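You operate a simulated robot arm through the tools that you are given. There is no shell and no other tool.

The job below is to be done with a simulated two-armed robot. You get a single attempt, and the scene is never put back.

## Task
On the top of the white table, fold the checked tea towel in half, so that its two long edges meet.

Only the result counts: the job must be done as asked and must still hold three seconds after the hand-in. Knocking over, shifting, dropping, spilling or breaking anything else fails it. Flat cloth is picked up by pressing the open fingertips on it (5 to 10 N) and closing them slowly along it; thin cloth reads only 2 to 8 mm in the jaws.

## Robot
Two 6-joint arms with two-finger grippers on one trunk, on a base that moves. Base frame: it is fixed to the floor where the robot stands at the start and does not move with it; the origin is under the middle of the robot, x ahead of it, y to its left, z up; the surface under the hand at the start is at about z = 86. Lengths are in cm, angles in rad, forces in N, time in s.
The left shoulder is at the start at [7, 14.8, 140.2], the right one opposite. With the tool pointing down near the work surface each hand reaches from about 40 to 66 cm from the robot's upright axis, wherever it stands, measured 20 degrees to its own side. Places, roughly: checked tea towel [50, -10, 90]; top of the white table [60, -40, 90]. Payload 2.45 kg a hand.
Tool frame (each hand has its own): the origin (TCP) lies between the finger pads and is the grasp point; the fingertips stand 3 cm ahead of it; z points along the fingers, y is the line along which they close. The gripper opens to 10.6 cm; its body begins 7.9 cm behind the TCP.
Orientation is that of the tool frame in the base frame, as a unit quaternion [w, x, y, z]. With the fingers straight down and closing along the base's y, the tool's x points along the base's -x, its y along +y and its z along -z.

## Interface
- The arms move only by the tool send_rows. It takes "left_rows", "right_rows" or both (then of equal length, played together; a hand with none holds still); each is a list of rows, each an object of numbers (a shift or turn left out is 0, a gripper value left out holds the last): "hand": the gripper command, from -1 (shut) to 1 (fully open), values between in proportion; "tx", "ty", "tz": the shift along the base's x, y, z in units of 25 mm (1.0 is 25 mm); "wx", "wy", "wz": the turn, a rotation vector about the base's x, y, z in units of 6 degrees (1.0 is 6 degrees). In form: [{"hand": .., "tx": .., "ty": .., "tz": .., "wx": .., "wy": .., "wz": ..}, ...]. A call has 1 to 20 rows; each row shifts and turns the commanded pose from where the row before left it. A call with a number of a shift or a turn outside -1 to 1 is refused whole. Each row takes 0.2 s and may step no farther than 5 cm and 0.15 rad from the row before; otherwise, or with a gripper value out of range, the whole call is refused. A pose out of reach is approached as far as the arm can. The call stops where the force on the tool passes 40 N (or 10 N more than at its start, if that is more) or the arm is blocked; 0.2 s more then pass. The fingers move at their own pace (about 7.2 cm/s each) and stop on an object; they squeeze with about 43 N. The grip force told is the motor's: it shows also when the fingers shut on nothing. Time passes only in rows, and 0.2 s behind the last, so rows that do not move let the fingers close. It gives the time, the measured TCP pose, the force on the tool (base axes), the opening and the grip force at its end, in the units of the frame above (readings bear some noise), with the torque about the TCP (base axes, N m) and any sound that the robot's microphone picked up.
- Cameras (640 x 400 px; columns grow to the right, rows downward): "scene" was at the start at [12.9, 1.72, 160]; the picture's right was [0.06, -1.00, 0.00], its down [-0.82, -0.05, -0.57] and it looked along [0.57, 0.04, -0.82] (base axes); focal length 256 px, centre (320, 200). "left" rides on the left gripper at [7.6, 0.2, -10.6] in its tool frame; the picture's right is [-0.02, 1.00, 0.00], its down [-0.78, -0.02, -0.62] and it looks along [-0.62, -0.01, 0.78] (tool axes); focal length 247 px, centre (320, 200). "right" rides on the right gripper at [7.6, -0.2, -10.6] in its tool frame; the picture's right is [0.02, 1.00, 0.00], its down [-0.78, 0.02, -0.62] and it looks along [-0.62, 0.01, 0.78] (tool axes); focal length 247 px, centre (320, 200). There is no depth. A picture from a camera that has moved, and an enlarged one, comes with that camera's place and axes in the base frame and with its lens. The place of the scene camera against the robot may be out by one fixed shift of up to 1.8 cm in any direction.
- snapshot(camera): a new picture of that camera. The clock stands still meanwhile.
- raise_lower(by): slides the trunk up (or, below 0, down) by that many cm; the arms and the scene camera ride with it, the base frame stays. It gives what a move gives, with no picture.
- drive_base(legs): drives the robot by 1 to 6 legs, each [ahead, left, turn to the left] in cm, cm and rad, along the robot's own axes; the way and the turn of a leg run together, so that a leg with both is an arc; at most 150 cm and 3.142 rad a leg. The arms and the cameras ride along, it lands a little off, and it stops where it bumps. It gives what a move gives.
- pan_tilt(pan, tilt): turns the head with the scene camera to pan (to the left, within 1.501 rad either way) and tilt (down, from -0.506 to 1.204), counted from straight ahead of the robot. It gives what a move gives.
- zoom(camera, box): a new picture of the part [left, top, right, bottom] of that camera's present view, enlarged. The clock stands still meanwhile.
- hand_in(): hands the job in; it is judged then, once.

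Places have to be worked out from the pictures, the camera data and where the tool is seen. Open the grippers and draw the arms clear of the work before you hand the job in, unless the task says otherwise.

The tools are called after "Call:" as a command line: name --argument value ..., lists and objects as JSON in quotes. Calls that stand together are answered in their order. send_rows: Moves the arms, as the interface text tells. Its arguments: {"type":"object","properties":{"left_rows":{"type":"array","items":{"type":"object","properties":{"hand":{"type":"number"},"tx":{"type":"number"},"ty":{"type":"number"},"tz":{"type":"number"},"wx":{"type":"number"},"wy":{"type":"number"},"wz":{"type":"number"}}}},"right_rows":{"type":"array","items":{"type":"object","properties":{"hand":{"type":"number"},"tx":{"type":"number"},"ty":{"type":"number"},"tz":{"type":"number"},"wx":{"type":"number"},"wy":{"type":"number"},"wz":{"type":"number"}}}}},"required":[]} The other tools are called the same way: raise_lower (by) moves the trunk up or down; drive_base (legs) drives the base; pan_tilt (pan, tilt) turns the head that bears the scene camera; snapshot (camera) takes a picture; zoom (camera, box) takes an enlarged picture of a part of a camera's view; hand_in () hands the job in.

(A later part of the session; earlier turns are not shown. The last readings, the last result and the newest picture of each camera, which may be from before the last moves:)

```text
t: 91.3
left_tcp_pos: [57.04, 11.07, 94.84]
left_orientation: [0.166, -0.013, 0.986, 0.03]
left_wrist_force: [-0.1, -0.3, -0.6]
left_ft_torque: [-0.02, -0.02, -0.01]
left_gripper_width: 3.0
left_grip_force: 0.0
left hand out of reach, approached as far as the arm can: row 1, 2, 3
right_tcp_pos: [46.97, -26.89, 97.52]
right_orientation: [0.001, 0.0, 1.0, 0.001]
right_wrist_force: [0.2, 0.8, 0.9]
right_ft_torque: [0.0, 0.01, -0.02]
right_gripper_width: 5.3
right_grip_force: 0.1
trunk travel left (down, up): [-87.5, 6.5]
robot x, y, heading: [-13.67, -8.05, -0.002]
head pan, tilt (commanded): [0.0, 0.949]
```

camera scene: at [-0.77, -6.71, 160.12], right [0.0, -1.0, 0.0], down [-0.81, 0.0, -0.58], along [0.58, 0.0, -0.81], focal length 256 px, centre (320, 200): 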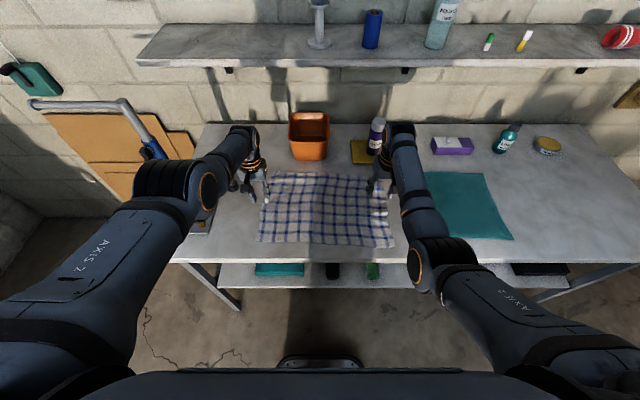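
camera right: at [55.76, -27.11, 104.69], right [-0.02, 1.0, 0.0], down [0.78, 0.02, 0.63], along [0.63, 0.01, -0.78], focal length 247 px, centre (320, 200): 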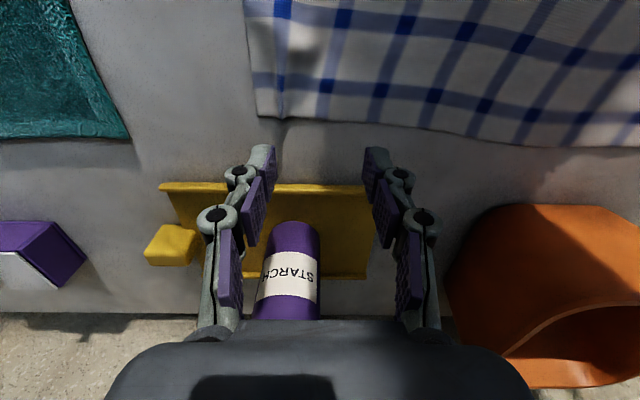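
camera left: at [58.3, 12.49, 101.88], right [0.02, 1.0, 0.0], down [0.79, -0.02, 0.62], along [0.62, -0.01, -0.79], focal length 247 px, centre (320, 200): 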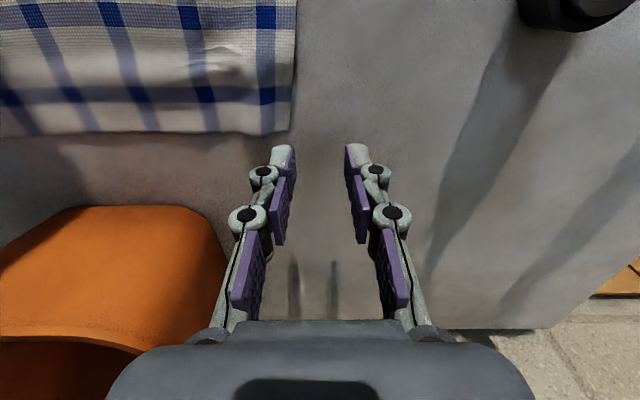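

Still locked. I'll try the same thing sweeping the other way: tilting back in small steps with a strong inward pull throughout.

Call:
send_rows --left_rows '[{"tx": -0.91, "tz": 0.07, "wy": 0.5}, {"tx": -0.91, "tz": 0.07, "wy": 0.5}, {"tx": -0.91, "tz": 0.07, "wy": 0.5}, {"tx": -0.91, "tz": 0.07, "wy": 0.5}, {"tx": -0.91, "tz": 0.07, "wy": 0.5}, {"tx": -0.92, "tz": 0.19, "wy": 0.5}, {"tx": -0.92, "tz": 0.19, "wy": 0.5}, {"tx": -0.92, "tz": 0.19, "wy": 0.5}, {"tx": -0.92, "tz": 0.19, "wy": 0.5}, {"tx": -0.92, "tz": 0.19, "wy": 0.5}, {"tx": -0.9, "tz": 0.32, "wy": 0.5}, {"tx": -0.9, "tz": 0.32, "wy": 0.5}, {"tx": -0.9, "tz": 0.32, "wy": 0.5}, {"tx": -0.9, "tz": 0.32, "wy": 0.5}, {"tx": -0.9, "tz": 0.32, "wy": 0.5}, {"tx": 0}]'

Call:
snapshot --camera "scene"

```text
t: 94.8
left_tcp_pos: [39.77, 9.59, 94.43]
left_orientation: [-0.224, 0.0, 0.974, 0.033]
left_wrist_force: [0.0, -0.2, 0.0]
left_ft_torque: [-0.03, -0.01, -0.01]
left_gripper_width: 3.0
left_grip_force: 0.0
left hand out of reach, approached as far as the arm can: row 1, 2, 3, 4, 5, 6, 7, 8, 9, 10, 11, 12, 13, 14, 15
right_tcp_pos: [46.94, -26.9, 97.5]
right_orientation: [0.001, 0.001, 1.0, 0.001]
right_wrist_force: [0.9, 0.2, -0.1]
right_ft_torque: [0.0, 0.0, -0.02]
right_gripper_width: 5.29
right_grip_force: 0.2
trunk travel left (down, up): [-87.5, 6.5]
robot x, y, heading: [-14.05, -8.07, -0.0]
head pan, tilt (commanded): [0.0, 0.949]
```

```text
taken
camera scene: at [-0.76, -6.71, 160.12], right [0.0, -1.0, 0.0], down [-0.81, 0.0, -0.58], along [0.58, 0.0, -0.81], focal length 256 px, centre (320, 200)
```

scene: 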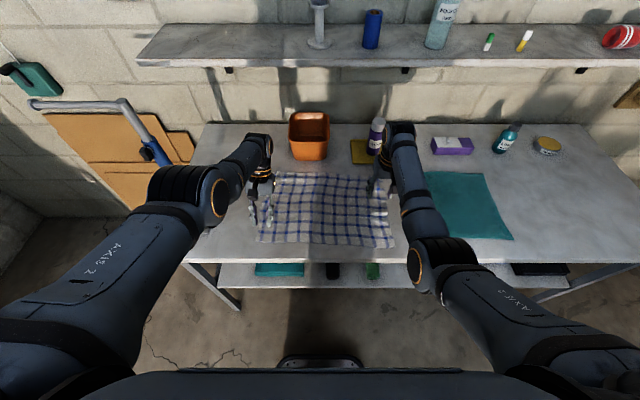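

I'll test the inward direction once more from this pose before choosing another approach.

Call:
send_rows --left_rows '[{"tx": -0.9, "tz": 0.4}, {"tx": -0.9, "tz": 0.4}, {"tx": 0}]'

```text
t: 95.5
left_tcp_pos: [39.64, 9.44, 94.4]
left_orientation: [-0.223, -0.001, 0.974, 0.033]
left_wrist_force: [-0.8, -0.4, 0.3]
left_ft_torque: [-0.01, 0.04, -0.01]
left_gripper_width: 2.97
left_grip_force: 0.0
left hand out of reach, approached as far as the arm can: row 1, 2
right_tcp_pos: [47.08, -26.83, 97.56]
right_orientation: [0.002, 0.0, 1.0, 0.001]
right_wrist_force: [0.8, -0.1, 0.3]
right_ft_torque: [0.01, -0.01, 0.04]
right_gripper_width: 5.32
right_grip_force: 0.0
trunk travel left (down, up): [-87.5, 6.5]
robot x, y, heading: [-13.64, -8.01, 0.002]
head pan, tilt (commanded): [0.0, 0.949]
```

I'll try one physical trick: press the left fingertips lightly on bare table beside the towel, so the joints deflect a little, and pull inward then.

Call:
send_rows --left_rows '[{"ty": 0.8}, {"ty": 0.8}, {"ty": 0.8}, {"ty": 0.6}, {"tx": -0.15, "tz": -0.35}, {"tx": -0.15, "tz": -0.35}, {"tx": 0}]'

Call:
snapshot --camera "left"

```text
t: 97.2
left_tcp_pos: [39.11, 16.96, 92.54]
left_orientation: [-0.225, -0.001, 0.974, 0.032]
left_wrist_force: [0.0, 0.8, -0.5]
left_ft_torque: [-0.01, -0.01, -0.01]
left_gripper_width: 3.02
left_grip_force: 0.1
right_tcp_pos: [47.04, -26.83, 97.61]
right_orientation: [0.002, 0.0, 1.0, 0.002]
right_wrist_force: [0.6, 0.5, -0.4]
right_ft_torque: [-0.01, 0.02, 0.02]
right_gripper_width: 5.31
right_grip_force: 0.1
trunk travel left (down, up): [-87.5, 6.5]
robot x, y, heading: [-13.79, -8.07, 0.002]
head pan, tilt (commanded): [0.0, 0.949]
```

```text
taken
camera left: at [36.77, 16.38, 105.41], right [0.03, 1.0, 0.05], down [0.98, -0.04, 0.21], along [0.22, 0.05, -0.98], focal length 247 px, centre (320, 200)
```

left: 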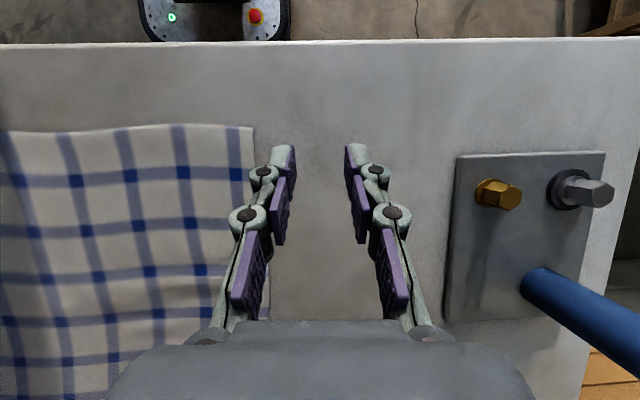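

This gives a good view of the towel's near-left corner at about (35.4, 12.5) and the table edge at x≈29.7. I'll lower the left tips onto the bare table here.

Call:
send_rows --left_rows '[{"tx": -0.12, "tz": -0.28}, {"tx": -0.12, "tz": -0.28}, {"tx": -0.12, "tz": -0.28}, {"tx": -0.08, "tz": -0.2}, {"tx": -0.06, "tz": -0.14}, {"tx": -0.06, "tz": -0.14}, {"tx": -0.06, "tz": -0.14}, {"tx": -0.06, "tz": -0.14}, {"tx": 0}]'

```text
t: 99.2
left_tcp_pos: [37.33, 16.61, 88.98]
left_orientation: [-0.22, -0.001, 0.975, 0.033]
left_wrist_force: [11.7, -7.4, 31.4]
left_ft_torque: [-0.26, -0.3, -0.21]
left_gripper_width: 3.76
left_grip_force: 7.8
right_tcp_pos: [46.88, -27.12, 97.69]
right_orientation: [0.003, 0.0, 1.0, 0.001]
right_wrist_force: [0.2, -0.3, -0.6]
right_ft_torque: [-0.02, -0.01, -0.02]
right_gripper_width: 5.31
right_grip_force: 0.0
trunk travel left (down, up): [-87.5, 6.5]
robot x, y, heading: [-13.92, -7.98, -0.0]
head pan, tilt (commanded): [0.0, 0.949]
```

It's pressing with about 31 N. Now I'll pull inward while the joints are deflected.

Call:
send_rows --left_rows '[{"tx": -0.4, "tz": 0.3}, {"tx": -0.4, "tz": 0.3}, {"tx": -0.4, "tz": 0.2}, {"tx": 0}]'

```text
t: 99.4
left_tcp_pos: [37.3, 17.06, 88.93]
left_orientation: [-0.22, -0.001, 0.975, 0.034]
left_wrist_force: [-2.2, 4.8, 12.5]
left_ft_torque: [0.16, 0.06, -0.07]
left_gripper_width: 0.21
left_grip_force: 13.9
right_tcp_pos: [46.99, -26.81, 97.67]
right_orientation: [0.003, 0.001, 1.0, 0.0]
right_wrist_force: [-0.2, 0.8, 1.4]
right_ft_torque: [-0.01, 0.06, -0.03]
right_gripper_width: 5.31
right_grip_force: 0.1
trunk travel left (down, up): [-87.5, 6.5]
robot x, y, heading: [-13.72, -8.17, 0.001]
head pan, tilt (commanded): [0.0, 0.949]
stopped in row 1 (left hand): the force on the tool passed its limit at 48 N (the readings are from after the stop); the commanded pose is now the measured one
```

The stop reset the commanded pose to the measured one. Now I'll try pulling inward and up from here.

Call:
send_rows --left_rows '[{"tx": -0.1, "tz": 0.3}, {"tx": -0.2, "tz": 0.4}, {"tx": -0.4, "tz": 0.4}, {"tx": -0.4, "tz": 0.4}, {"tx": 0}]'

```text
t: 100.6
left_tcp_pos: [34.66, 16.87, 92.59]
left_orientation: [-0.222, -0.001, 0.974, 0.034]
left_wrist_force: [-0.3, 0.4, -1.0]
left_ft_torque: [-0.02, -0.01, -0.05]
left_gripper_width: 3.03
left_grip_force: 0.0
right_tcp_pos: [46.99, -26.87, 97.61]
right_orientation: [0.002, 0.0, 1.0, 0.001]
right_wrist_force: [-1.0, -0.4, 0.7]
right_ft_torque: [0.01, -0.01, 0.01]
right_gripper_width: 5.31
right_grip_force: 0.2
trunk travel left (down, up): [-87.5, 6.5]
robot x, y, heading: [-13.66, -7.8, -0.002]
head pan, tilt (commanded): [0.0, 0.949]
```

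That freed the elbow: the hand followed the inward move exactly, with no limit flags. I'll straighten the tool to vertical (removing the small roll too) and lift it to a comfortable pose.

Call:
send_rows --left_rows '[{"tx": 0.4, "tz": 0.4, "wy": -0.715, "wx": -0.11}, {"tx": 0.4, "tz": 0.4, "wy": -0.715, "wx": -0.11}, {"tx": 0.4, "tz": 0.4, "wy": -0.715, "wx": -0.11}, {"tx": 0.4, "tz": 0.3, "wy": -0.715, "wx": -0.11}, {"tx": 0.4, "tz": 0.3, "wy": -0.715, "wx": -0.11}, {"tx": 0.4, "tz": 0.3, "wy": -0.715, "wx": -0.11}, {"tx": 0}]'

Call:
snapshot --camera "scene"

Call:
zoom --camera "scene" --box '[230, 150, 410, 260]'

```text
t: 102.2
left_tcp_pos: [40.52, 16.82, 97.89]
left_orientation: [0.002, 0.0, 1.0, -0.002]
left_wrist_force: [-0.8, 1.1, 0.5]
left_ft_torque: [-0.03, 0.02, 0.0]
left_gripper_width: 3.0
left_grip_force: 0.1
right_tcp_pos: [47.02, -26.87, 97.55]
right_orientation: [0.002, 0.0, 1.0, 0.001]
right_wrist_force: [0.4, -1.4, -0.3]
right_ft_torque: [-0.02, 0.01, -0.04]
right_gripper_width: 5.28
right_grip_force: 0.0
trunk travel left (down, up): [-87.5, 6.5]
robot x, y, heading: [-14.28, -7.69, 0.0]
head pan, tilt (commanded): [0.0, 0.949]
```

```text
taken
camera scene: at [-0.75, -6.72, 160.12], right [0.0, -1.0, 0.0], down [-0.81, 0.0, -0.58], along [0.58, 0.0, -0.81], focal length 256 px, centre (320, 200)
```

scene: 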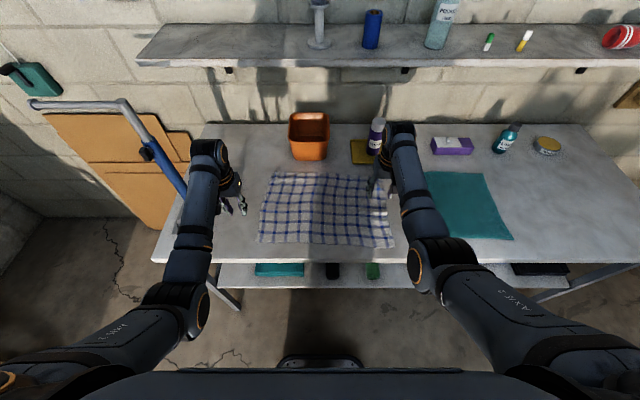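

```text
3.56 times, centred on (320, 205) of scene
camera zoom: at [-0.75, -6.72, 160.12], right [0.0, -1.0, 0.0], down [-0.81, 0.0, -0.58], along [0.58, 0.0, -0.81], focal length 912 px, centre (320, 182)
```

zoom: 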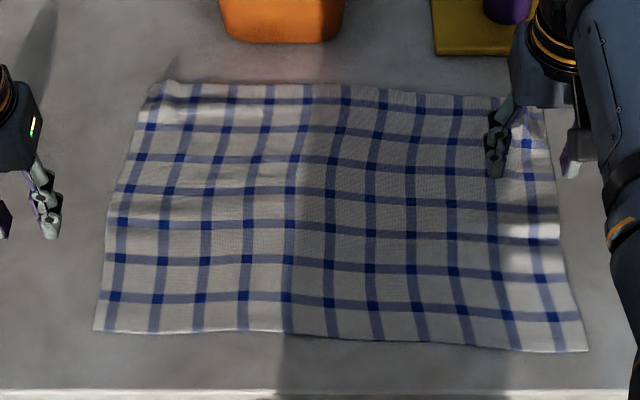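

Both arms are in good shape again and the towel is flat, only slightly rotated. I'll take hand-camera pictures to fix the corner positions precisely.

Call:
snapshot --camera "right"

Call:
snapshot --camera "left"

```text
taken
camera right: at [39.25, -27.08, 108.12], right [-0.02, 1.0, 0.0], down [0.78, 0.02, 0.62], along [0.62, 0.01, -0.78], focal length 247 px, centre (320, 200)
```

right: 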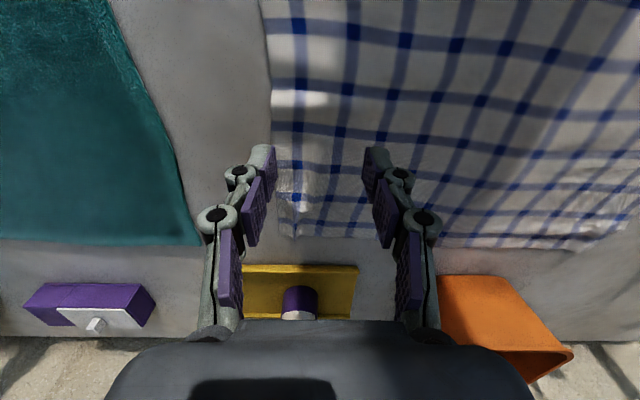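

```text
taken
camera left: at [32.83, 17.09, 108.49], right [0.02, 1.0, 0.0], down [0.78, -0.01, 0.62], along [0.62, -0.02, -0.78], focal length 247 px, centre (320, 200)
```

left: 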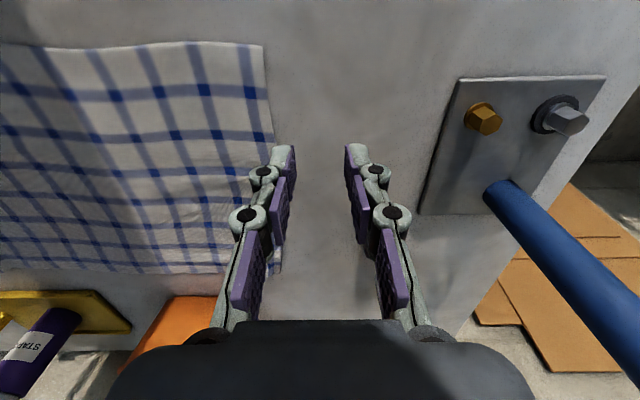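

Corners from the hand cameras: far-left (64.2, 10.6), near-left (35.1, 12.4), far-right (61.9, -30.3), near-right ≈(33.1, -31). To avoid overstretching again I'll use more forward base plus a lower trunk. First I'll bring the left hand in (clear of the post) and raise both.

Call:
send_rows --left_rows '[{"ty": -0.6, "tz": 0.3}, {"ty": -0.6, "tz": 0.3}, {"ty": -0.6, "tz": 0.3}, {"ty": -0.6, "tz": 0.3}, {"ty": -0.7, "tz": 0.4}, {"tx": 0}]' --right_rows '[{"hand": -0.3, "tz": 0.3}, {"tz": 0.3}, {"tz": 0.3}, {"tz": 0.3}, {"tz": 0.4}, {"tx": 0}]'

Call:
drive_base --legs '[[17, 0, 0]]'

Call:
raise_lower --by -6

Call:
snapshot --camera "scene"

Call:
snapshot --camera "left"

Call:
snapshot --camera "right"

```text
t: 103.6
left_tcp_pos: [40.55, 9.21, 101.92]
left_orientation: [0.001, 0.0, 1.0, -0.002]
left_wrist_force: [-0.8, 0.2, 0.1]
left_ft_torque: [-0.02, 0.03, 0.01]
left_gripper_width: 3.02
left_grip_force: 0.3
right_tcp_pos: [47.05, -26.87, 101.6]
right_orientation: [0.002, 0.0, 1.0, 0.0]
right_wrist_force: [0.4, 0.4, -0.1]
right_ft_torque: [0.03, -0.01, -0.01]
right_gripper_width: 3.72
right_grip_force: 0.1
trunk travel left (down, up): [-87.5, 6.5]
robot x, y, heading: [-13.31, -7.91, 0.002]
head pan, tilt (commanded): [0.0, 0.949]
```

```text
t: 105.1
left_tcp_pos: [57.26, 9.12, 102.05]
left_orientation: [0.003, 0.001, 1.0, -0.001]
left_wrist_force: [-0.3, -1.0, 0.5]
left_ft_torque: [0.02, -0.05, 0.02]
left_gripper_width: 3.01
left_grip_force: 0.0
right_tcp_pos: [63.53, -26.96, 101.65]
right_orientation: [0.002, 0.001, 1.0, 0.001]
right_wrist_force: [-0.2, -0.5, 0.5]
right_ft_torque: [0.0, -0.03, 0.0]
right_gripper_width: 3.74
right_grip_force: 0.1
trunk travel left (down, up): [-87.5, 6.5]
robot x, y, heading: [3.1, -7.89, -0.004]
head pan, tilt (commanded): [0.0, 0.949]
```

```text
t: 106.1
left_tcp_pos: [57.41, 9.05, 95.89]
left_orientation: [0.002, -0.001, 1.0, -0.001]
left_wrist_force: [-0.4, -0.4, 0.3]
left_ft_torque: [0.05, -0.02, 0.02]
left_gripper_width: 3.0
left_grip_force: 0.1
right_tcp_pos: [63.8, -26.89, 95.69]
right_orientation: [0.002, 0.001, 1.0, 0.001]
right_wrist_force: [-0.4, 0.0, -0.1]
right_ft_torque: [0.0, -0.04, 0.02]
right_gripper_width: 3.71
right_grip_force: 0.1
trunk travel left (down, up): [-81.5, 12.5]
robot x, y, heading: [3.41, -8.23, -0.003]
head pan, tilt (commanded): [0.0, 0.949]
```

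```text
taken
camera scene: at [16.01, -6.74, 154.13], right [0.0, -1.0, 0.0], down [-0.81, 0.0, -0.58], along [0.58, 0.0, -0.81], focal length 256 px, centre (320, 200)
```

scene: 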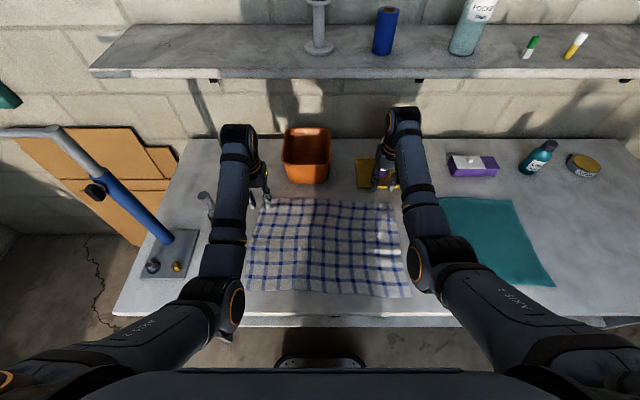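

```text
taken
camera left: at [49.59, 9.36, 106.51], right [0.02, 1.0, 0.0], down [0.78, -0.02, 0.62], along [0.62, -0.02, -0.78], focal length 247 px, centre (320, 200)
```

left: 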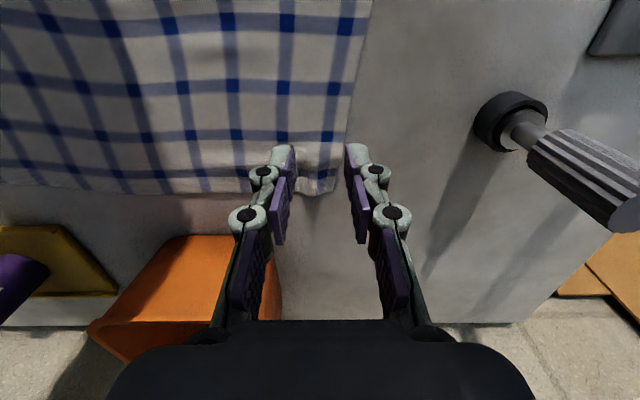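

```text
taken
camera right: at [56.03, -27.13, 106.16], right [-0.02, 1.0, 0.0], down [0.78, 0.02, 0.62], along [0.62, 0.01, -0.78], focal length 247 px, centre (320, 200)
```

right: 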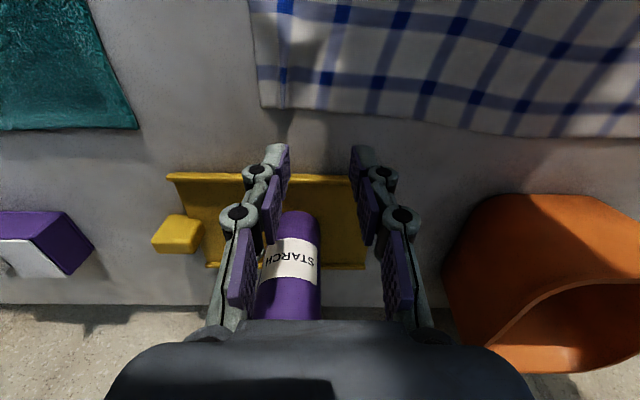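

Current far edge: left corner ≈(64.6, 10.1), right corner ≈(62.5, -31.7). I'll bring both hands over the rim with 3 cm openings, left to (64.4, 7.4) and right to (62.8, -29.0), staying about 3 cm up for now.

Call:
send_rows --left_rows '[{"hand": -0.434, "tx": 0.56, "ty": -0.132, "tz": -0.25}, {"tx": 0.56, "ty": -0.132, "tz": -0.25}, {"tx": 0.56, "ty": -0.132, "tz": -0.25}, {"tx": 0.56, "ty": -0.132, "tz": -0.25}, {"tx": 0.56, "ty": -0.132, "tz": -0.25}, {"tx": 0}]' --right_rows '[{"hand": -0.434, "tx": -0.08, "ty": -0.168, "tz": -0.25}, {"tx": -0.08, "ty": -0.168, "tz": -0.25}, {"tx": -0.08, "ty": -0.168, "tz": -0.25}, {"tx": -0.08, "ty": -0.168, "tz": -0.25}, {"tx": -0.08, "ty": -0.168, "tz": -0.25}, {"tx": 0}]'

Call:
zoom --camera "left" --box '[200, 40, 440, 240]'

Call:
zoom --camera "right" --box '[200, 40, 440, 240]'

```text
t: 107.5
left_tcp_pos: [64.48, 7.39, 92.83]
left_orientation: [0.002, 0.001, 1.0, -0.002]
left_wrist_force: [0.5, -0.2, 0.6]
left_ft_torque: [0.01, 0.0, 0.01]
left_gripper_width: 3.01
left_grip_force: 0.0
right_tcp_pos: [62.72, -29.1, 92.46]
right_orientation: [0.001, 0.001, 1.0, 0.001]
right_wrist_force: [0.7, -0.3, 0.3]
right_ft_torque: [0.0, -0.01, 0.0]
right_gripper_width: 3.0
right_grip_force: 0.0
trunk travel left (down, up): [-81.5, 12.5]
robot x, y, heading: [3.04, -8.22, 0.004]
head pan, tilt (commanded): [0.0, 0.949]
```

```text
2.00 times, centred on (320, 140) of left
camera zoom: at [56.7, 7.7, 103.43], right [0.02, 1.0, 0.0], down [0.78, -0.01, 0.62], along [0.62, -0.02, -0.78], focal length 494 px, centre (320, 320)
```

zoom: 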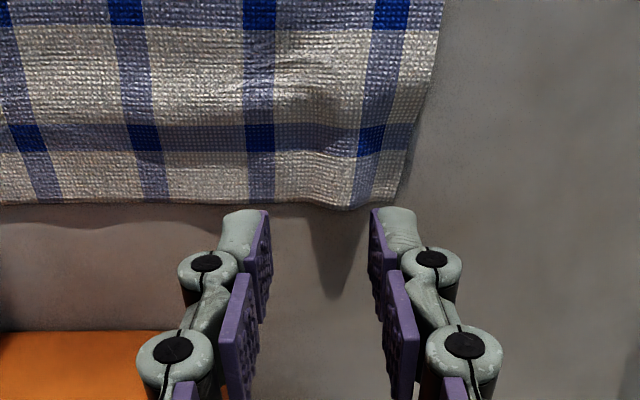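

```text
2.00 times, centred on (320, 140) of right
camera zoom: at [55.03, -29.23, 103.04], right [-0.02, 1.0, 0.0], down [0.78, 0.02, 0.62], along [0.62, 0.01, -0.78], focal length 494 px, centre (320, 320)
```

zoom: 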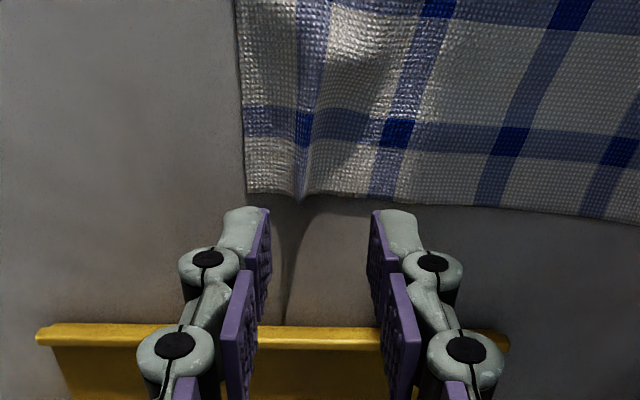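

Both hands straddle the rim with about 1 cm of overlap. I'll lower to just above contact, then creep.

Call:
send_rows --left_rows '[{"tz": -0.34}, {"tz": -0.34}, {"tz": -0.34}, {"tz": -0.3}, {"tz": -0.05}, {"tz": -0.04}, {"tx": 0}]' --right_rows '[{"tz": -0.3}, {"tz": -0.3}, {"tz": -0.3}, {"tz": -0.28}, {"tz": -0.05}, {"tz": -0.04}, {"tx": 0}]'

```text
t: 109.1
left_tcp_pos: [64.3, 7.48, 89.23]
left_orientation: [0.002, 0.0, 1.0, -0.001]
left_wrist_force: [-0.9, 0.4, -0.2]
left_ft_torque: [-0.02, 0.0, 0.0]
left_gripper_width: 3.01
left_grip_force: 0.1
right_tcp_pos: [62.83, -29.06, 89.19]
right_orientation: [0.001, 0.0, 1.0, 0.001]
right_wrist_force: [0.0, -0.2, 0.0]
right_ft_torque: [-0.04, 0.0, 0.0]
right_gripper_width: 3.02
right_grip_force: 0.0
trunk travel left (down, up): [-81.5, 12.5]
robot x, y, heading: [3.01, -7.97, -0.005]
head pan, tilt (commanded): [0.0, 0.949]
```

Call:
send_rows --left_rows '[{"tz": -0.05}, {"tz": -0.05}, {"tz": -0.02}, {"tx": 0}]' --right_rows '[{"tz": -0.05}, {"tz": -0.05}, {"tz": -0.02}, {"tx": 0}]'

```text
t: 110.1
left_tcp_pos: [64.33, 7.47, 89.07]
left_orientation: [0.004, 0.0, 1.0, -0.001]
left_wrist_force: [2.6, 0.9, 11.5]
left_ft_torque: [0.08, -0.04, -0.05]
left_gripper_width: 3.03
left_grip_force: 0.1
right_tcp_pos: [62.79, -29.08, 89.16]
right_orientation: [0.002, 0.001, 1.0, 0.0]
right_wrist_force: [0.4, 0.0, 2.9]
right_ft_torque: [0.02, 0.01, -0.01]
right_gripper_width: 3.01
right_grip_force: 0.1
trunk travel left (down, up): [-81.5, 12.5]
robot x, y, heading: [3.27, -7.99, 0.0]
head pan, tilt (commanded): [0.0, 0.949]
```

Left is pressing 11.5 N, right 2.9 N. I'll even that out while starting the slow close.

Call:
send_rows --left_rows '[{"tz": 0.03}, {"hand": -0.48}, {"hand": -0.52, "tz": 0.01}, {"hand": -0.56}, {"hand": -0.6}, {"hand": -0.64}, {"tx": 0}]' --right_rows '[{"tz": -0.04}, {"hand": -0.48}, {"hand": -0.52}, {"hand": -0.56}, {"hand": -0.6}, {"hand": -0.64}, {"tx": 0}]'

Call:
zoom --camera "left" --box '[200, 40, 440, 240]'

Call:
zoom --camera "right" --box '[200, 40, 440, 240]'

```text
t: 111.7
left_tcp_pos: [64.24, 7.51, 89.13]
left_orientation: [0.001, 0.0, 1.0, -0.002]
left_wrist_force: [0.8, -1.1, 2.1]
left_ft_torque: [0.03, 0.03, -0.01]
left_gripper_width: 1.91
left_grip_force: 0.0
right_tcp_pos: [62.78, -28.87, 89.2]
right_orientation: [0.003, 0.001, 1.0, 0.0]
right_wrist_force: [2.1, -0.3, 15.5]
right_ft_torque: [0.09, 0.11, -0.03]
right_gripper_width: 1.88
right_grip_force: 0.1
trunk travel left (down, up): [-81.5, 12.5]
robot x, y, heading: [3.46, -8.35, 0.002]
head pan, tilt (commanded): [0.0, 0.949]
```

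```text
2.00 times, centred on (320, 140) of left
camera zoom: at [56.45, 7.77, 99.74], right [0.02, 1.0, 0.0], down [0.78, -0.01, 0.62], along [0.62, -0.02, -0.78], focal length 494 px, centre (320, 320)
```

zoom: 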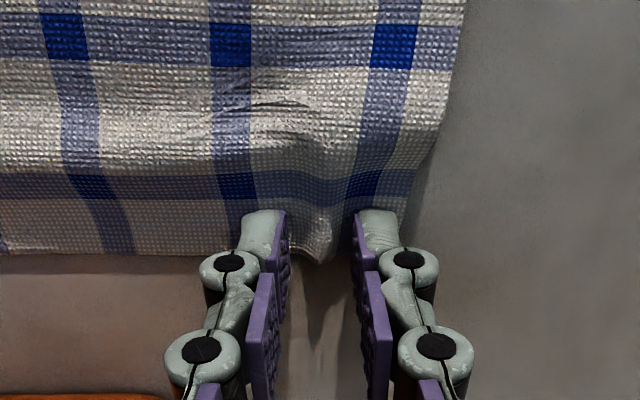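

```text
2.00 times, centred on (320, 140) of right
camera zoom: at [54.93, -29.18, 99.62], right [-0.02, 1.0, 0.0], down [0.78, 0.02, 0.63], along [0.63, 0.01, -0.78], focal length 494 px, centre (320, 320)
```

zoom: 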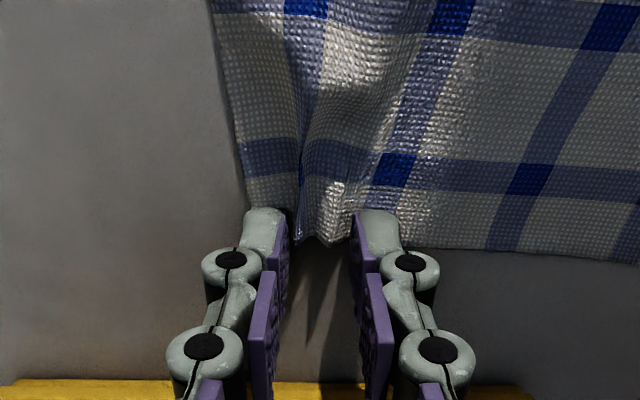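

Both are gathering the rim well. I'll trim the pressures (left down a touch, right up) and close the rest of the way.

Call:
send_rows --left_rows '[{"tz": -0.03, "hand": -0.66}, {"hand": -0.7}, {"hand": -0.74}, {"hand": -0.78}, {"hand": -0.82}, {"hand": -0.86}, {"hand": -0.9}, {"hand": -0.95}, {"hand": -1.0}, {"hand": -1.0}, {"hand": -1.0}]' --right_rows '[{"tz": 0.03, "hand": -0.66}, {"hand": -0.7}, {"hand": -0.74}, {"hand": -0.78}, {"hand": -0.82}, {"hand": -0.86}, {"hand": -0.9}, {"hand": -0.95}, {"hand": -1.0}, {"hand": -1.0}, {"hand": -1.0}]'

Call:
zoom --camera "left" --box '[200, 40, 440, 240]'

Call:
zoom --camera "right" --box '[200, 40, 440, 240]'

```text
t: 114.1
left_tcp_pos: [64.37, 7.46, 88.85]
left_orientation: [0.002, 0.0, 1.0, -0.002]
left_wrist_force: [-2.4, -5.8, 12.7]
left_ft_torque: [-0.08, -0.1, 0.06]
left_gripper_width: 0.2
left_grip_force: 34.0
right_tcp_pos: [62.78, -29.0, 88.98]
right_orientation: [0.001, 0.0, 1.0, 0.001]
right_wrist_force: [0.3, 6.5, -0.1]
right_ft_torque: [0.19, 0.03, -0.02]
right_gripper_width: 0.26
right_grip_force: 31.0
trunk travel left (down, up): [-81.5, 12.5]
robot x, y, heading: [3.29, -7.98, -0.0]
head pan, tilt (commanded): [0.0, 0.949]
```

```text
2.00 times, centred on (320, 140) of left
camera zoom: at [56.61, 7.69, 99.65], right [0.02, 1.0, 0.0], down [0.78, -0.01, 0.62], along [0.62, -0.02, -0.78], focal length 494 px, centre (320, 320)
```

zoom: 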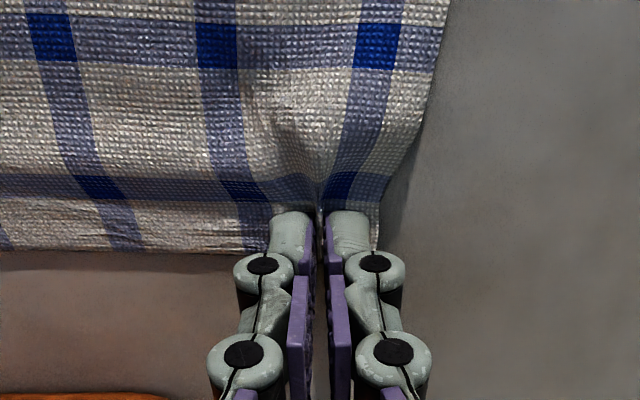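

```text
2.00 times, centred on (320, 140) of right
camera zoom: at [55.03, -29.21, 99.57], right [-0.02, 1.0, 0.0], down [0.78, 0.01, 0.62], along [0.62, 0.01, -0.78], focal length 494 px, centre (320, 320)
```

zoom: 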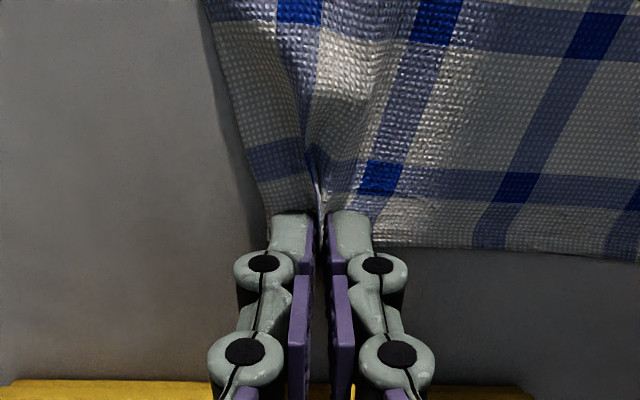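

Both rims are pinched (2.0 and 2.6 mm) with about 6 N of sideways tension. I'll relax that by bringing the hands 6 mm inward each while lifting gently.

Call:
send_rows --left_rows '[{"ty": -0.12, "tz": 0.08}, {"ty": -0.12, "tz": 0.12}, {"tx": -0.03, "tz": 0.25}, {"tx": -0.04, "tz": 0.3}, {"tx": -0.04, "tz": 0.3}, {"tx": -0.05, "tz": 0.3}, {"tx": 0}]' --right_rows '[{"ty": 0.12, "tz": 0.08}, {"ty": 0.12, "tz": 0.12}, {"tx": -0.03, "tz": 0.25}, {"tx": -0.04, "tz": 0.3}, {"tx": -0.04, "tz": 0.3}, {"tx": -0.05, "tz": 0.3}, {"tx": 0}]'

Call:
zoom --camera "left" --box '[200, 40, 440, 240]'

Call:
zoom --camera "right" --box '[200, 40, 440, 240]'

```text
t: 115.7
left_tcp_pos: [63.82, 6.82, 92.3]
left_orientation: [0.001, -0.001, 1.0, -0.002]
left_wrist_force: [0.2, -0.2, 1.7]
left_ft_torque: [-0.03, -0.01, 0.04]
left_gripper_width: 0.16
left_grip_force: 33.6
right_tcp_pos: [62.53, -28.36, 92.33]
right_orientation: [0.003, 0.0, 1.0, 0.002]
right_wrist_force: [-0.6, 0.9, 2.2]
right_ft_torque: [0.01, 0.01, 0.01]
right_gripper_width: 0.15
right_grip_force: 31.7
trunk travel left (down, up): [-81.5, 12.5]
robot x, y, heading: [2.89, -8.04, 0.001]
head pan, tilt (commanded): [0.0, 0.949]
```

```text
2.00 times, centred on (320, 140) of left
camera zoom: at [56.22, 7.12, 102.94], right [0.02, 1.0, 0.0], down [0.78, -0.02, 0.62], along [0.62, -0.02, -0.78], focal length 494 px, centre (320, 320)
```

zoom: 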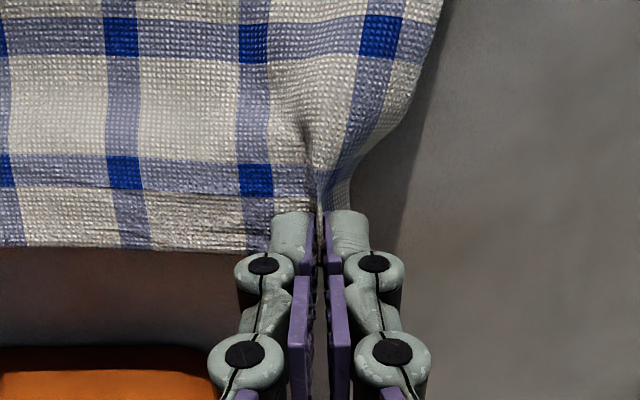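

```text
2.00 times, centred on (320, 140) of right
camera zoom: at [54.71, -28.62, 102.9], right [-0.02, 1.0, 0.0], down [0.78, 0.02, 0.62], along [0.62, 0.01, -0.78], focal length 494 px, centre (320, 320)
```

zoom: 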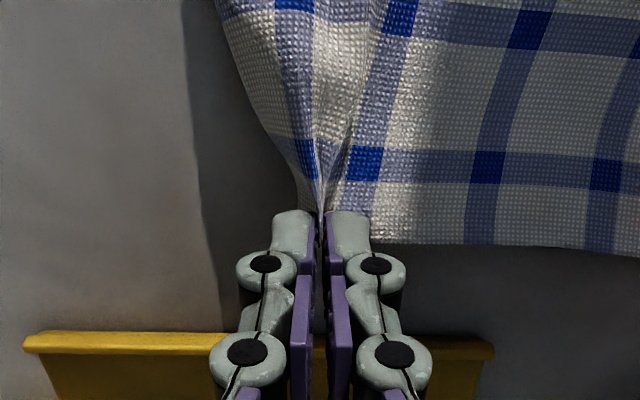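

Both corners lift cleanly with almost no tension. I'll draw the edge back a little while pitching the fingers forward 24°, keeping the right hand about 2 cm nearer than the left to match the towel's slight rotation.

Call:
send_rows --left_rows '[{"tx": -0.2, "tz": 0.15, "wy": -0.5}, {"tx": -0.3, "tz": 0.1, "wy": -0.5}, {"tx": -0.34, "tz": 0.05, "wy": -0.5}, {"tx": -0.34, "wy": -0.5}, {"tx": -0.36, "wy": -0.5}, {"tx": -0.36, "wy": -0.5}, {"tx": -0.36, "tz": -0.05, "wy": -0.5}, {"tx": -0.36, "tz": -0.1, "wy": -0.5}, {"tx": 0}]' --right_rows '[{"tx": -0.24, "tz": 0.15, "wy": -0.5}, {"tx": -0.34, "tz": 0.1, "wy": -0.5}, {"tx": -0.38, "tz": 0.05, "wy": -0.5}, {"tx": -0.38, "wy": -0.5}, {"tx": -0.39, "wy": -0.5}, {"tx": -0.39, "wy": -0.5}, {"tx": -0.39, "tz": -0.05, "wy": -0.5}, {"tx": -0.39, "tz": -0.1, "wy": -0.5}, {"tx": 0}]'

Call:
raise_lower --by 5

Call:
zoom --camera "scene" --box '[220, 150, 420, 310]'

Call:
snapshot --camera "left"

Call:
snapshot --camera "right"

```text
t: 117.7
left_tcp_pos: [58.08, 9.07, 93.13]
left_orientation: [0.216, 0.002, 0.976, 0.021]
left_wrist_force: [0.3, -17.9, -0.6]
left_ft_torque: [-0.52, 0.06, -0.13]
left_gripper_width: 0.28
left_grip_force: 34.0
right_tcp_pos: [55.26, -28.49, 92.69]
right_orientation: [0.209, 0.001, 0.978, 0.003]
right_wrist_force: [2.1, 18.3, -0.1]
right_ft_torque: [0.51, -0.06, 0.14]
right_gripper_width: 0.29
right_grip_force: 32.0
trunk travel left (down, up): [-81.5, 12.5]
robot x, y, heading: [3.17, -7.9, 0.0]
head pan, tilt (commanded): [0.0, 0.949]
```

```text
t: 118.6
left_tcp_pos: [57.84, 9.01, 97.89]
left_orientation: [0.212, 0.002, 0.977, 0.021]
left_wrist_force: [-1.4, -19.9, 0.5]
left_ft_torque: [-0.58, 0.03, -0.14]
left_gripper_width: 0.18
left_grip_force: 32.3
right_tcp_pos: [55.2, -28.49, 97.87]
right_orientation: [0.21, 0.001, 0.978, 0.001]
right_wrist_force: [1.1, 19.7, -0.3]
right_ft_torque: [0.55, -0.04, 0.12]
right_gripper_width: 0.29
right_grip_force: 31.8
trunk travel left (down, up): [-86.5, 7.5]
robot x, y, heading: [3.09, -7.92, -0.002]
head pan, tilt (commanded): [0.0, 0.949]
```

```text
2.50 times, centred on (320, 230) of scene
camera zoom: at [16.08, -6.75, 159.12], right [0.0, -1.0, 0.0], down [-0.81, 0.0, -0.58], along [0.58, 0.0, -0.81], focal length 641 px, centre (320, 125)
```

zoom: 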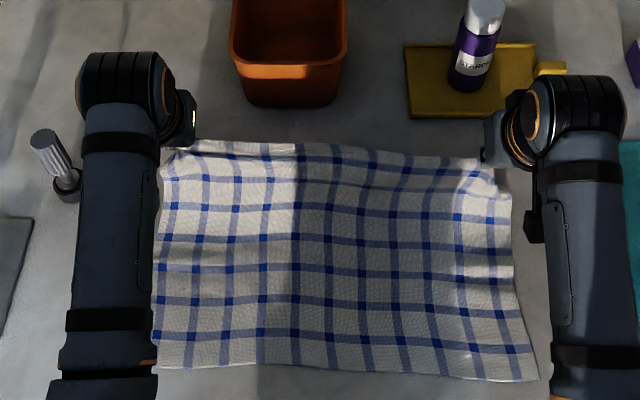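

```text
taken
camera left: at [46.32, 8.87, 104.35], right [0.01, 1.0, 0.05], down [0.45, -0.05, 0.89], along [0.89, 0.01, -0.45], focal length 247 px, centre (320, 200)
```

left: 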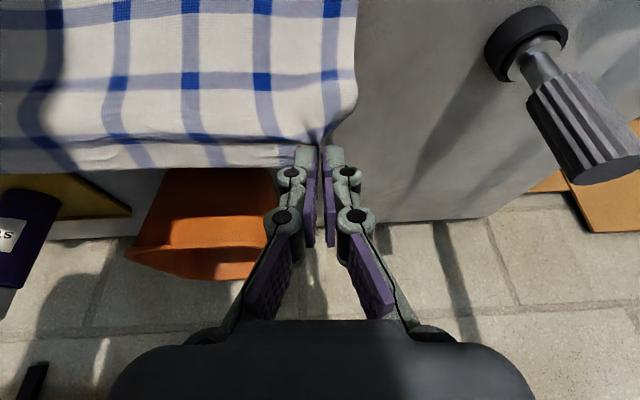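

```text
taken
camera right: at [43.71, -28.62, 104.28], right [-0.02, 1.0, 0.0], down [0.46, 0.01, 0.89], along [0.89, 0.02, -0.46], focal length 247 px, centre (320, 200)
```

right: 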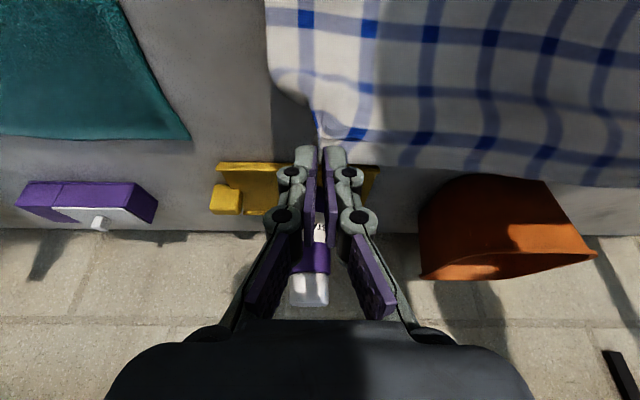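

The left hand drifted 2.2 cm outward on its own and the cloth is now tight sideways (about 19 N). I'll bring the hands together to release that tension and see how the left responds.

Call:
send_rows --left_rows '[{"ty": -0.3}, {"ty": -0.3}, {"tx": 0}]'

```text
t: 119.6
left_tcp_pos: [57.6, 9.88, 97.33]
left_orientation: [0.211, 0.004, 0.977, 0.044]
left_wrist_force: [-1.6, -26.7, 1.1]
left_ft_torque: [-0.79, 0.05, -0.18]
left_gripper_width: 0.19
left_grip_force: 30.5
right_tcp_pos: [55.14, -28.02, 97.72]
right_orientation: [0.209, 0.0, 0.978, 0.009]
right_wrist_force: [0.4, 26.7, -0.7]
right_ft_torque: [0.71, -0.04, 0.22]
right_gripper_width: 0.41
right_grip_force: 32.9
trunk travel left (down, up): [-86.5, 7.5]
robot x, y, heading: [3.1, -7.85, -0.004]
head pan, tilt (commanded): [0.0, 0.949]
stopped in row 3 (left hand): the arm was blocked; the commanded pose is now the measured one
```

The left arm reports being blocked. I'll look at what it is touching before moving anything else.

Call:
snapshot --camera "scene"

Call:
pan_tilt --pan 0.6 --tilt 1.0

Call:
snapshot --camera "scene"

```text
taken
camera scene: at [16.07, -6.73, 159.12], right [0.0, -1.0, 0.0], down [-0.81, 0.0, -0.58], along [0.58, 0.0, -0.81], focal length 256 px, centre (320, 200)
```

scene: 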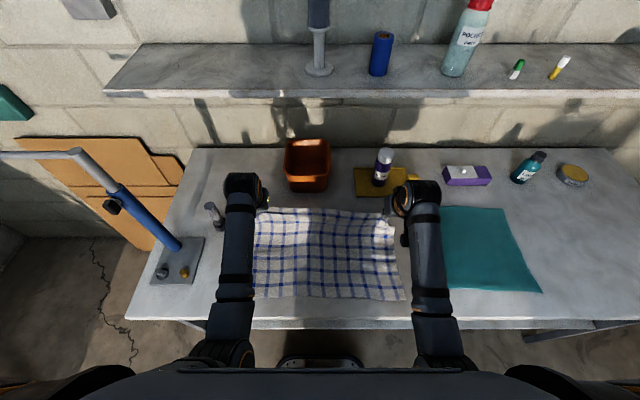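

```text
t: 120.6
left_tcp_pos: [57.67, 9.86, 97.43]
left_orientation: [0.21, 0.004, 0.977, 0.044]
left_wrist_force: [-1.9, -29.1, 0.5]
left_ft_torque: [-0.83, 0.05, -0.21]
left_gripper_width: 0.18
left_grip_force: 31.1
right_tcp_pos: [55.13, -28.18, 97.87]
right_orientation: [0.209, 0.0, 0.978, 0.008]
right_wrist_force: [1.0, 29.2, -0.8]
right_ft_torque: [0.84, -0.04, 0.21]
right_gripper_width: 0.39
right_grip_force: 33.2
trunk travel left (down, up): [-86.5, 7.5]
robot x, y, heading: [3.2, -8.06, 0.0]
head pan, tilt (commanded): [0.6, 1.0]
```

```text
taken
camera scene: at [14.57, -2.82, 158.76], right [0.56, -0.83, 0.0], down [-0.7, -0.47, -0.54], along [0.45, 0.3, -0.84], focal length 256 px, centre (320, 200)
```

scene: 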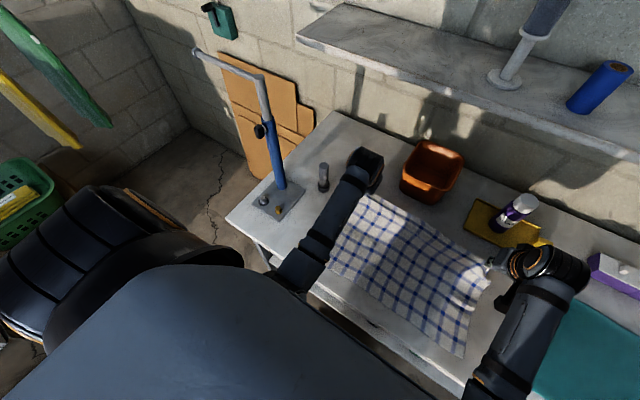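

The left elbow is pressing against the robot's own torso: the left hand was too far inward for this arm pose, so it got pushed outward. It now sits at y=9.9, which is actually about where it needs to finish. I'll bring the right hand inward 2 cm to release the tension.

Call:
send_rows --right_rows '[{"ty": 0.3}, {"ty": 0.3}, {"ty": 0.2}, {"tx": 0}]'

Call:
pan_tilt --pan 0.0 --tilt 0.949

Call:
zoom --camera "scene" --box '[220, 170, 420, 310]'

```text
t: 121.6
left_tcp_pos: [57.7, 10.05, 97.34]
left_orientation: [0.211, 0.005, 0.976, 0.046]
left_wrist_force: [0.0, -8.1, -0.9]
left_ft_torque: [-0.18, 0.01, 0.01]
left_gripper_width: 0.35
left_grip_force: 33.6
right_tcp_pos: [55.09, -26.32, 97.73]
right_orientation: [0.21, 0.0, 0.978, 0.005]
right_wrist_force: [0.4, 7.0, 0.3]
right_ft_torque: [0.19, -0.04, 0.07]
right_gripper_width: 0.27
right_grip_force: 31.9
trunk travel left (down, up): [-86.5, 7.5]
robot x, y, heading: [3.12, -8.14, -0.002]
head pan, tilt (commanded): [0.6, 1.0]
```

```text
t: 122.6
left_tcp_pos: [57.57, 10.07, 97.37]
left_orientation: [0.211, 0.004, 0.976, 0.046]
left_wrist_force: [-1.6, -8.4, 1.9]
left_ft_torque: [-0.27, 0.07, -0.06]
left_gripper_width: 0.09
left_grip_force: 29.8
right_tcp_pos: [55.13, -26.31, 97.76]
right_orientation: [0.21, 0.0, 0.978, 0.005]
right_wrist_force: [1.5, 8.0, -0.1]
right_ft_torque: [0.2, -0.02, 0.1]
right_gripper_width: 0.35
right_grip_force: 33.5
trunk travel left (down, up): [-86.5, 7.5]
robot x, y, heading: [3.26, -7.95, 0.002]
head pan, tilt (commanded): [0.0, 0.949]
```

```text
2.86 times, centred on (320, 240) of scene
camera zoom: at [16.06, -6.73, 159.12], right [0.0, -1.0, 0.0], down [-0.81, 0.0, -0.58], along [0.58, 0.0, -0.81], focal length 733 px, centre (320, 86)
```

zoom: 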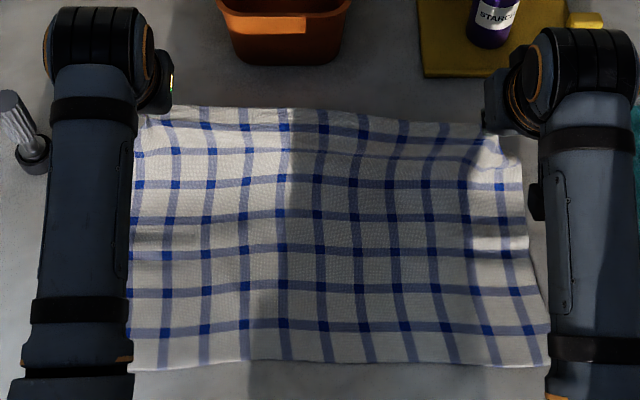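

Tension is down to 8 N. I'll bring the right hand in slightly more, then check the towel's outline again.

Call:
send_rows --right_rows '[{"ty": 0.15}, {"ty": 0.15}, {"tx": 0}]'

Call:
snapshot --camera "left"

Call:
snapshot --camera "right"

```text
t: 123.4
left_tcp_pos: [57.67, 9.95, 97.44]
left_orientation: [0.211, 0.004, 0.976, 0.047]
left_wrist_force: [1.0, -0.8, -1.3]
left_ft_torque: [0.0, 0.04, 0.02]
left_gripper_width: 0.53
left_grip_force: 35.4
right_tcp_pos: [55.07, -25.51, 97.61]
right_orientation: [0.209, 0.0, 0.978, 0.004]
right_wrist_force: [0.0, 1.4, -1.6]
right_ft_torque: [-0.1, -0.01, -0.12]
right_gripper_width: 0.19
right_grip_force: 28.4
trunk travel left (down, up): [-86.5, 7.5]
robot x, y, heading: [3.12, -7.75, 0.001]
head pan, tilt (commanded): [0.0, 0.949]
```

```text
taken
camera left: at [46.27, 9.54, 103.93], right [0.01, 0.99, 0.1], down [0.46, -0.09, 0.88], along [0.89, 0.04, -0.46], focal length 247 px, centre (320, 200)
```

left: 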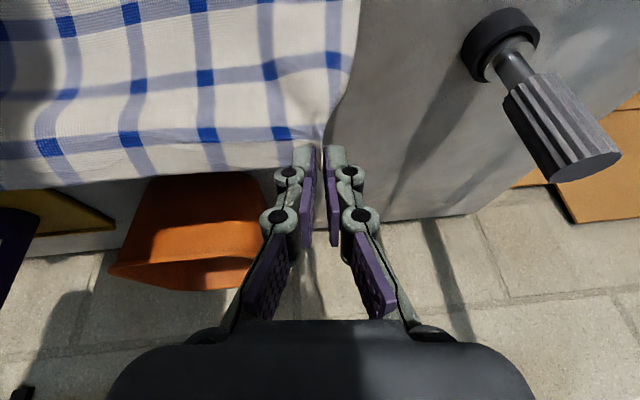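

```text
taken
camera right: at [43.7, -25.81, 104.26], right [-0.02, 1.0, 0.0], down [0.46, 0.01, 0.89], along [0.89, 0.02, -0.46], focal length 247 px, centre (320, 200)
```

right: 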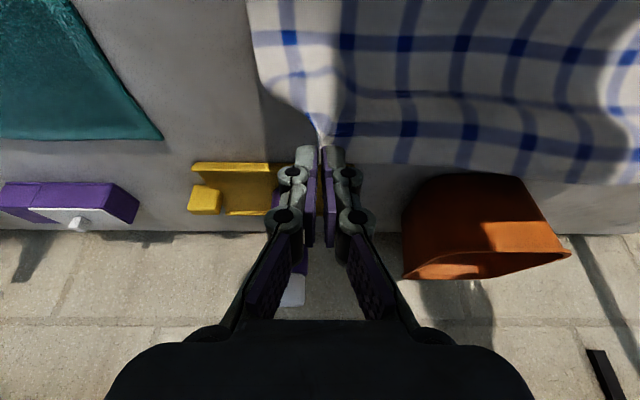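

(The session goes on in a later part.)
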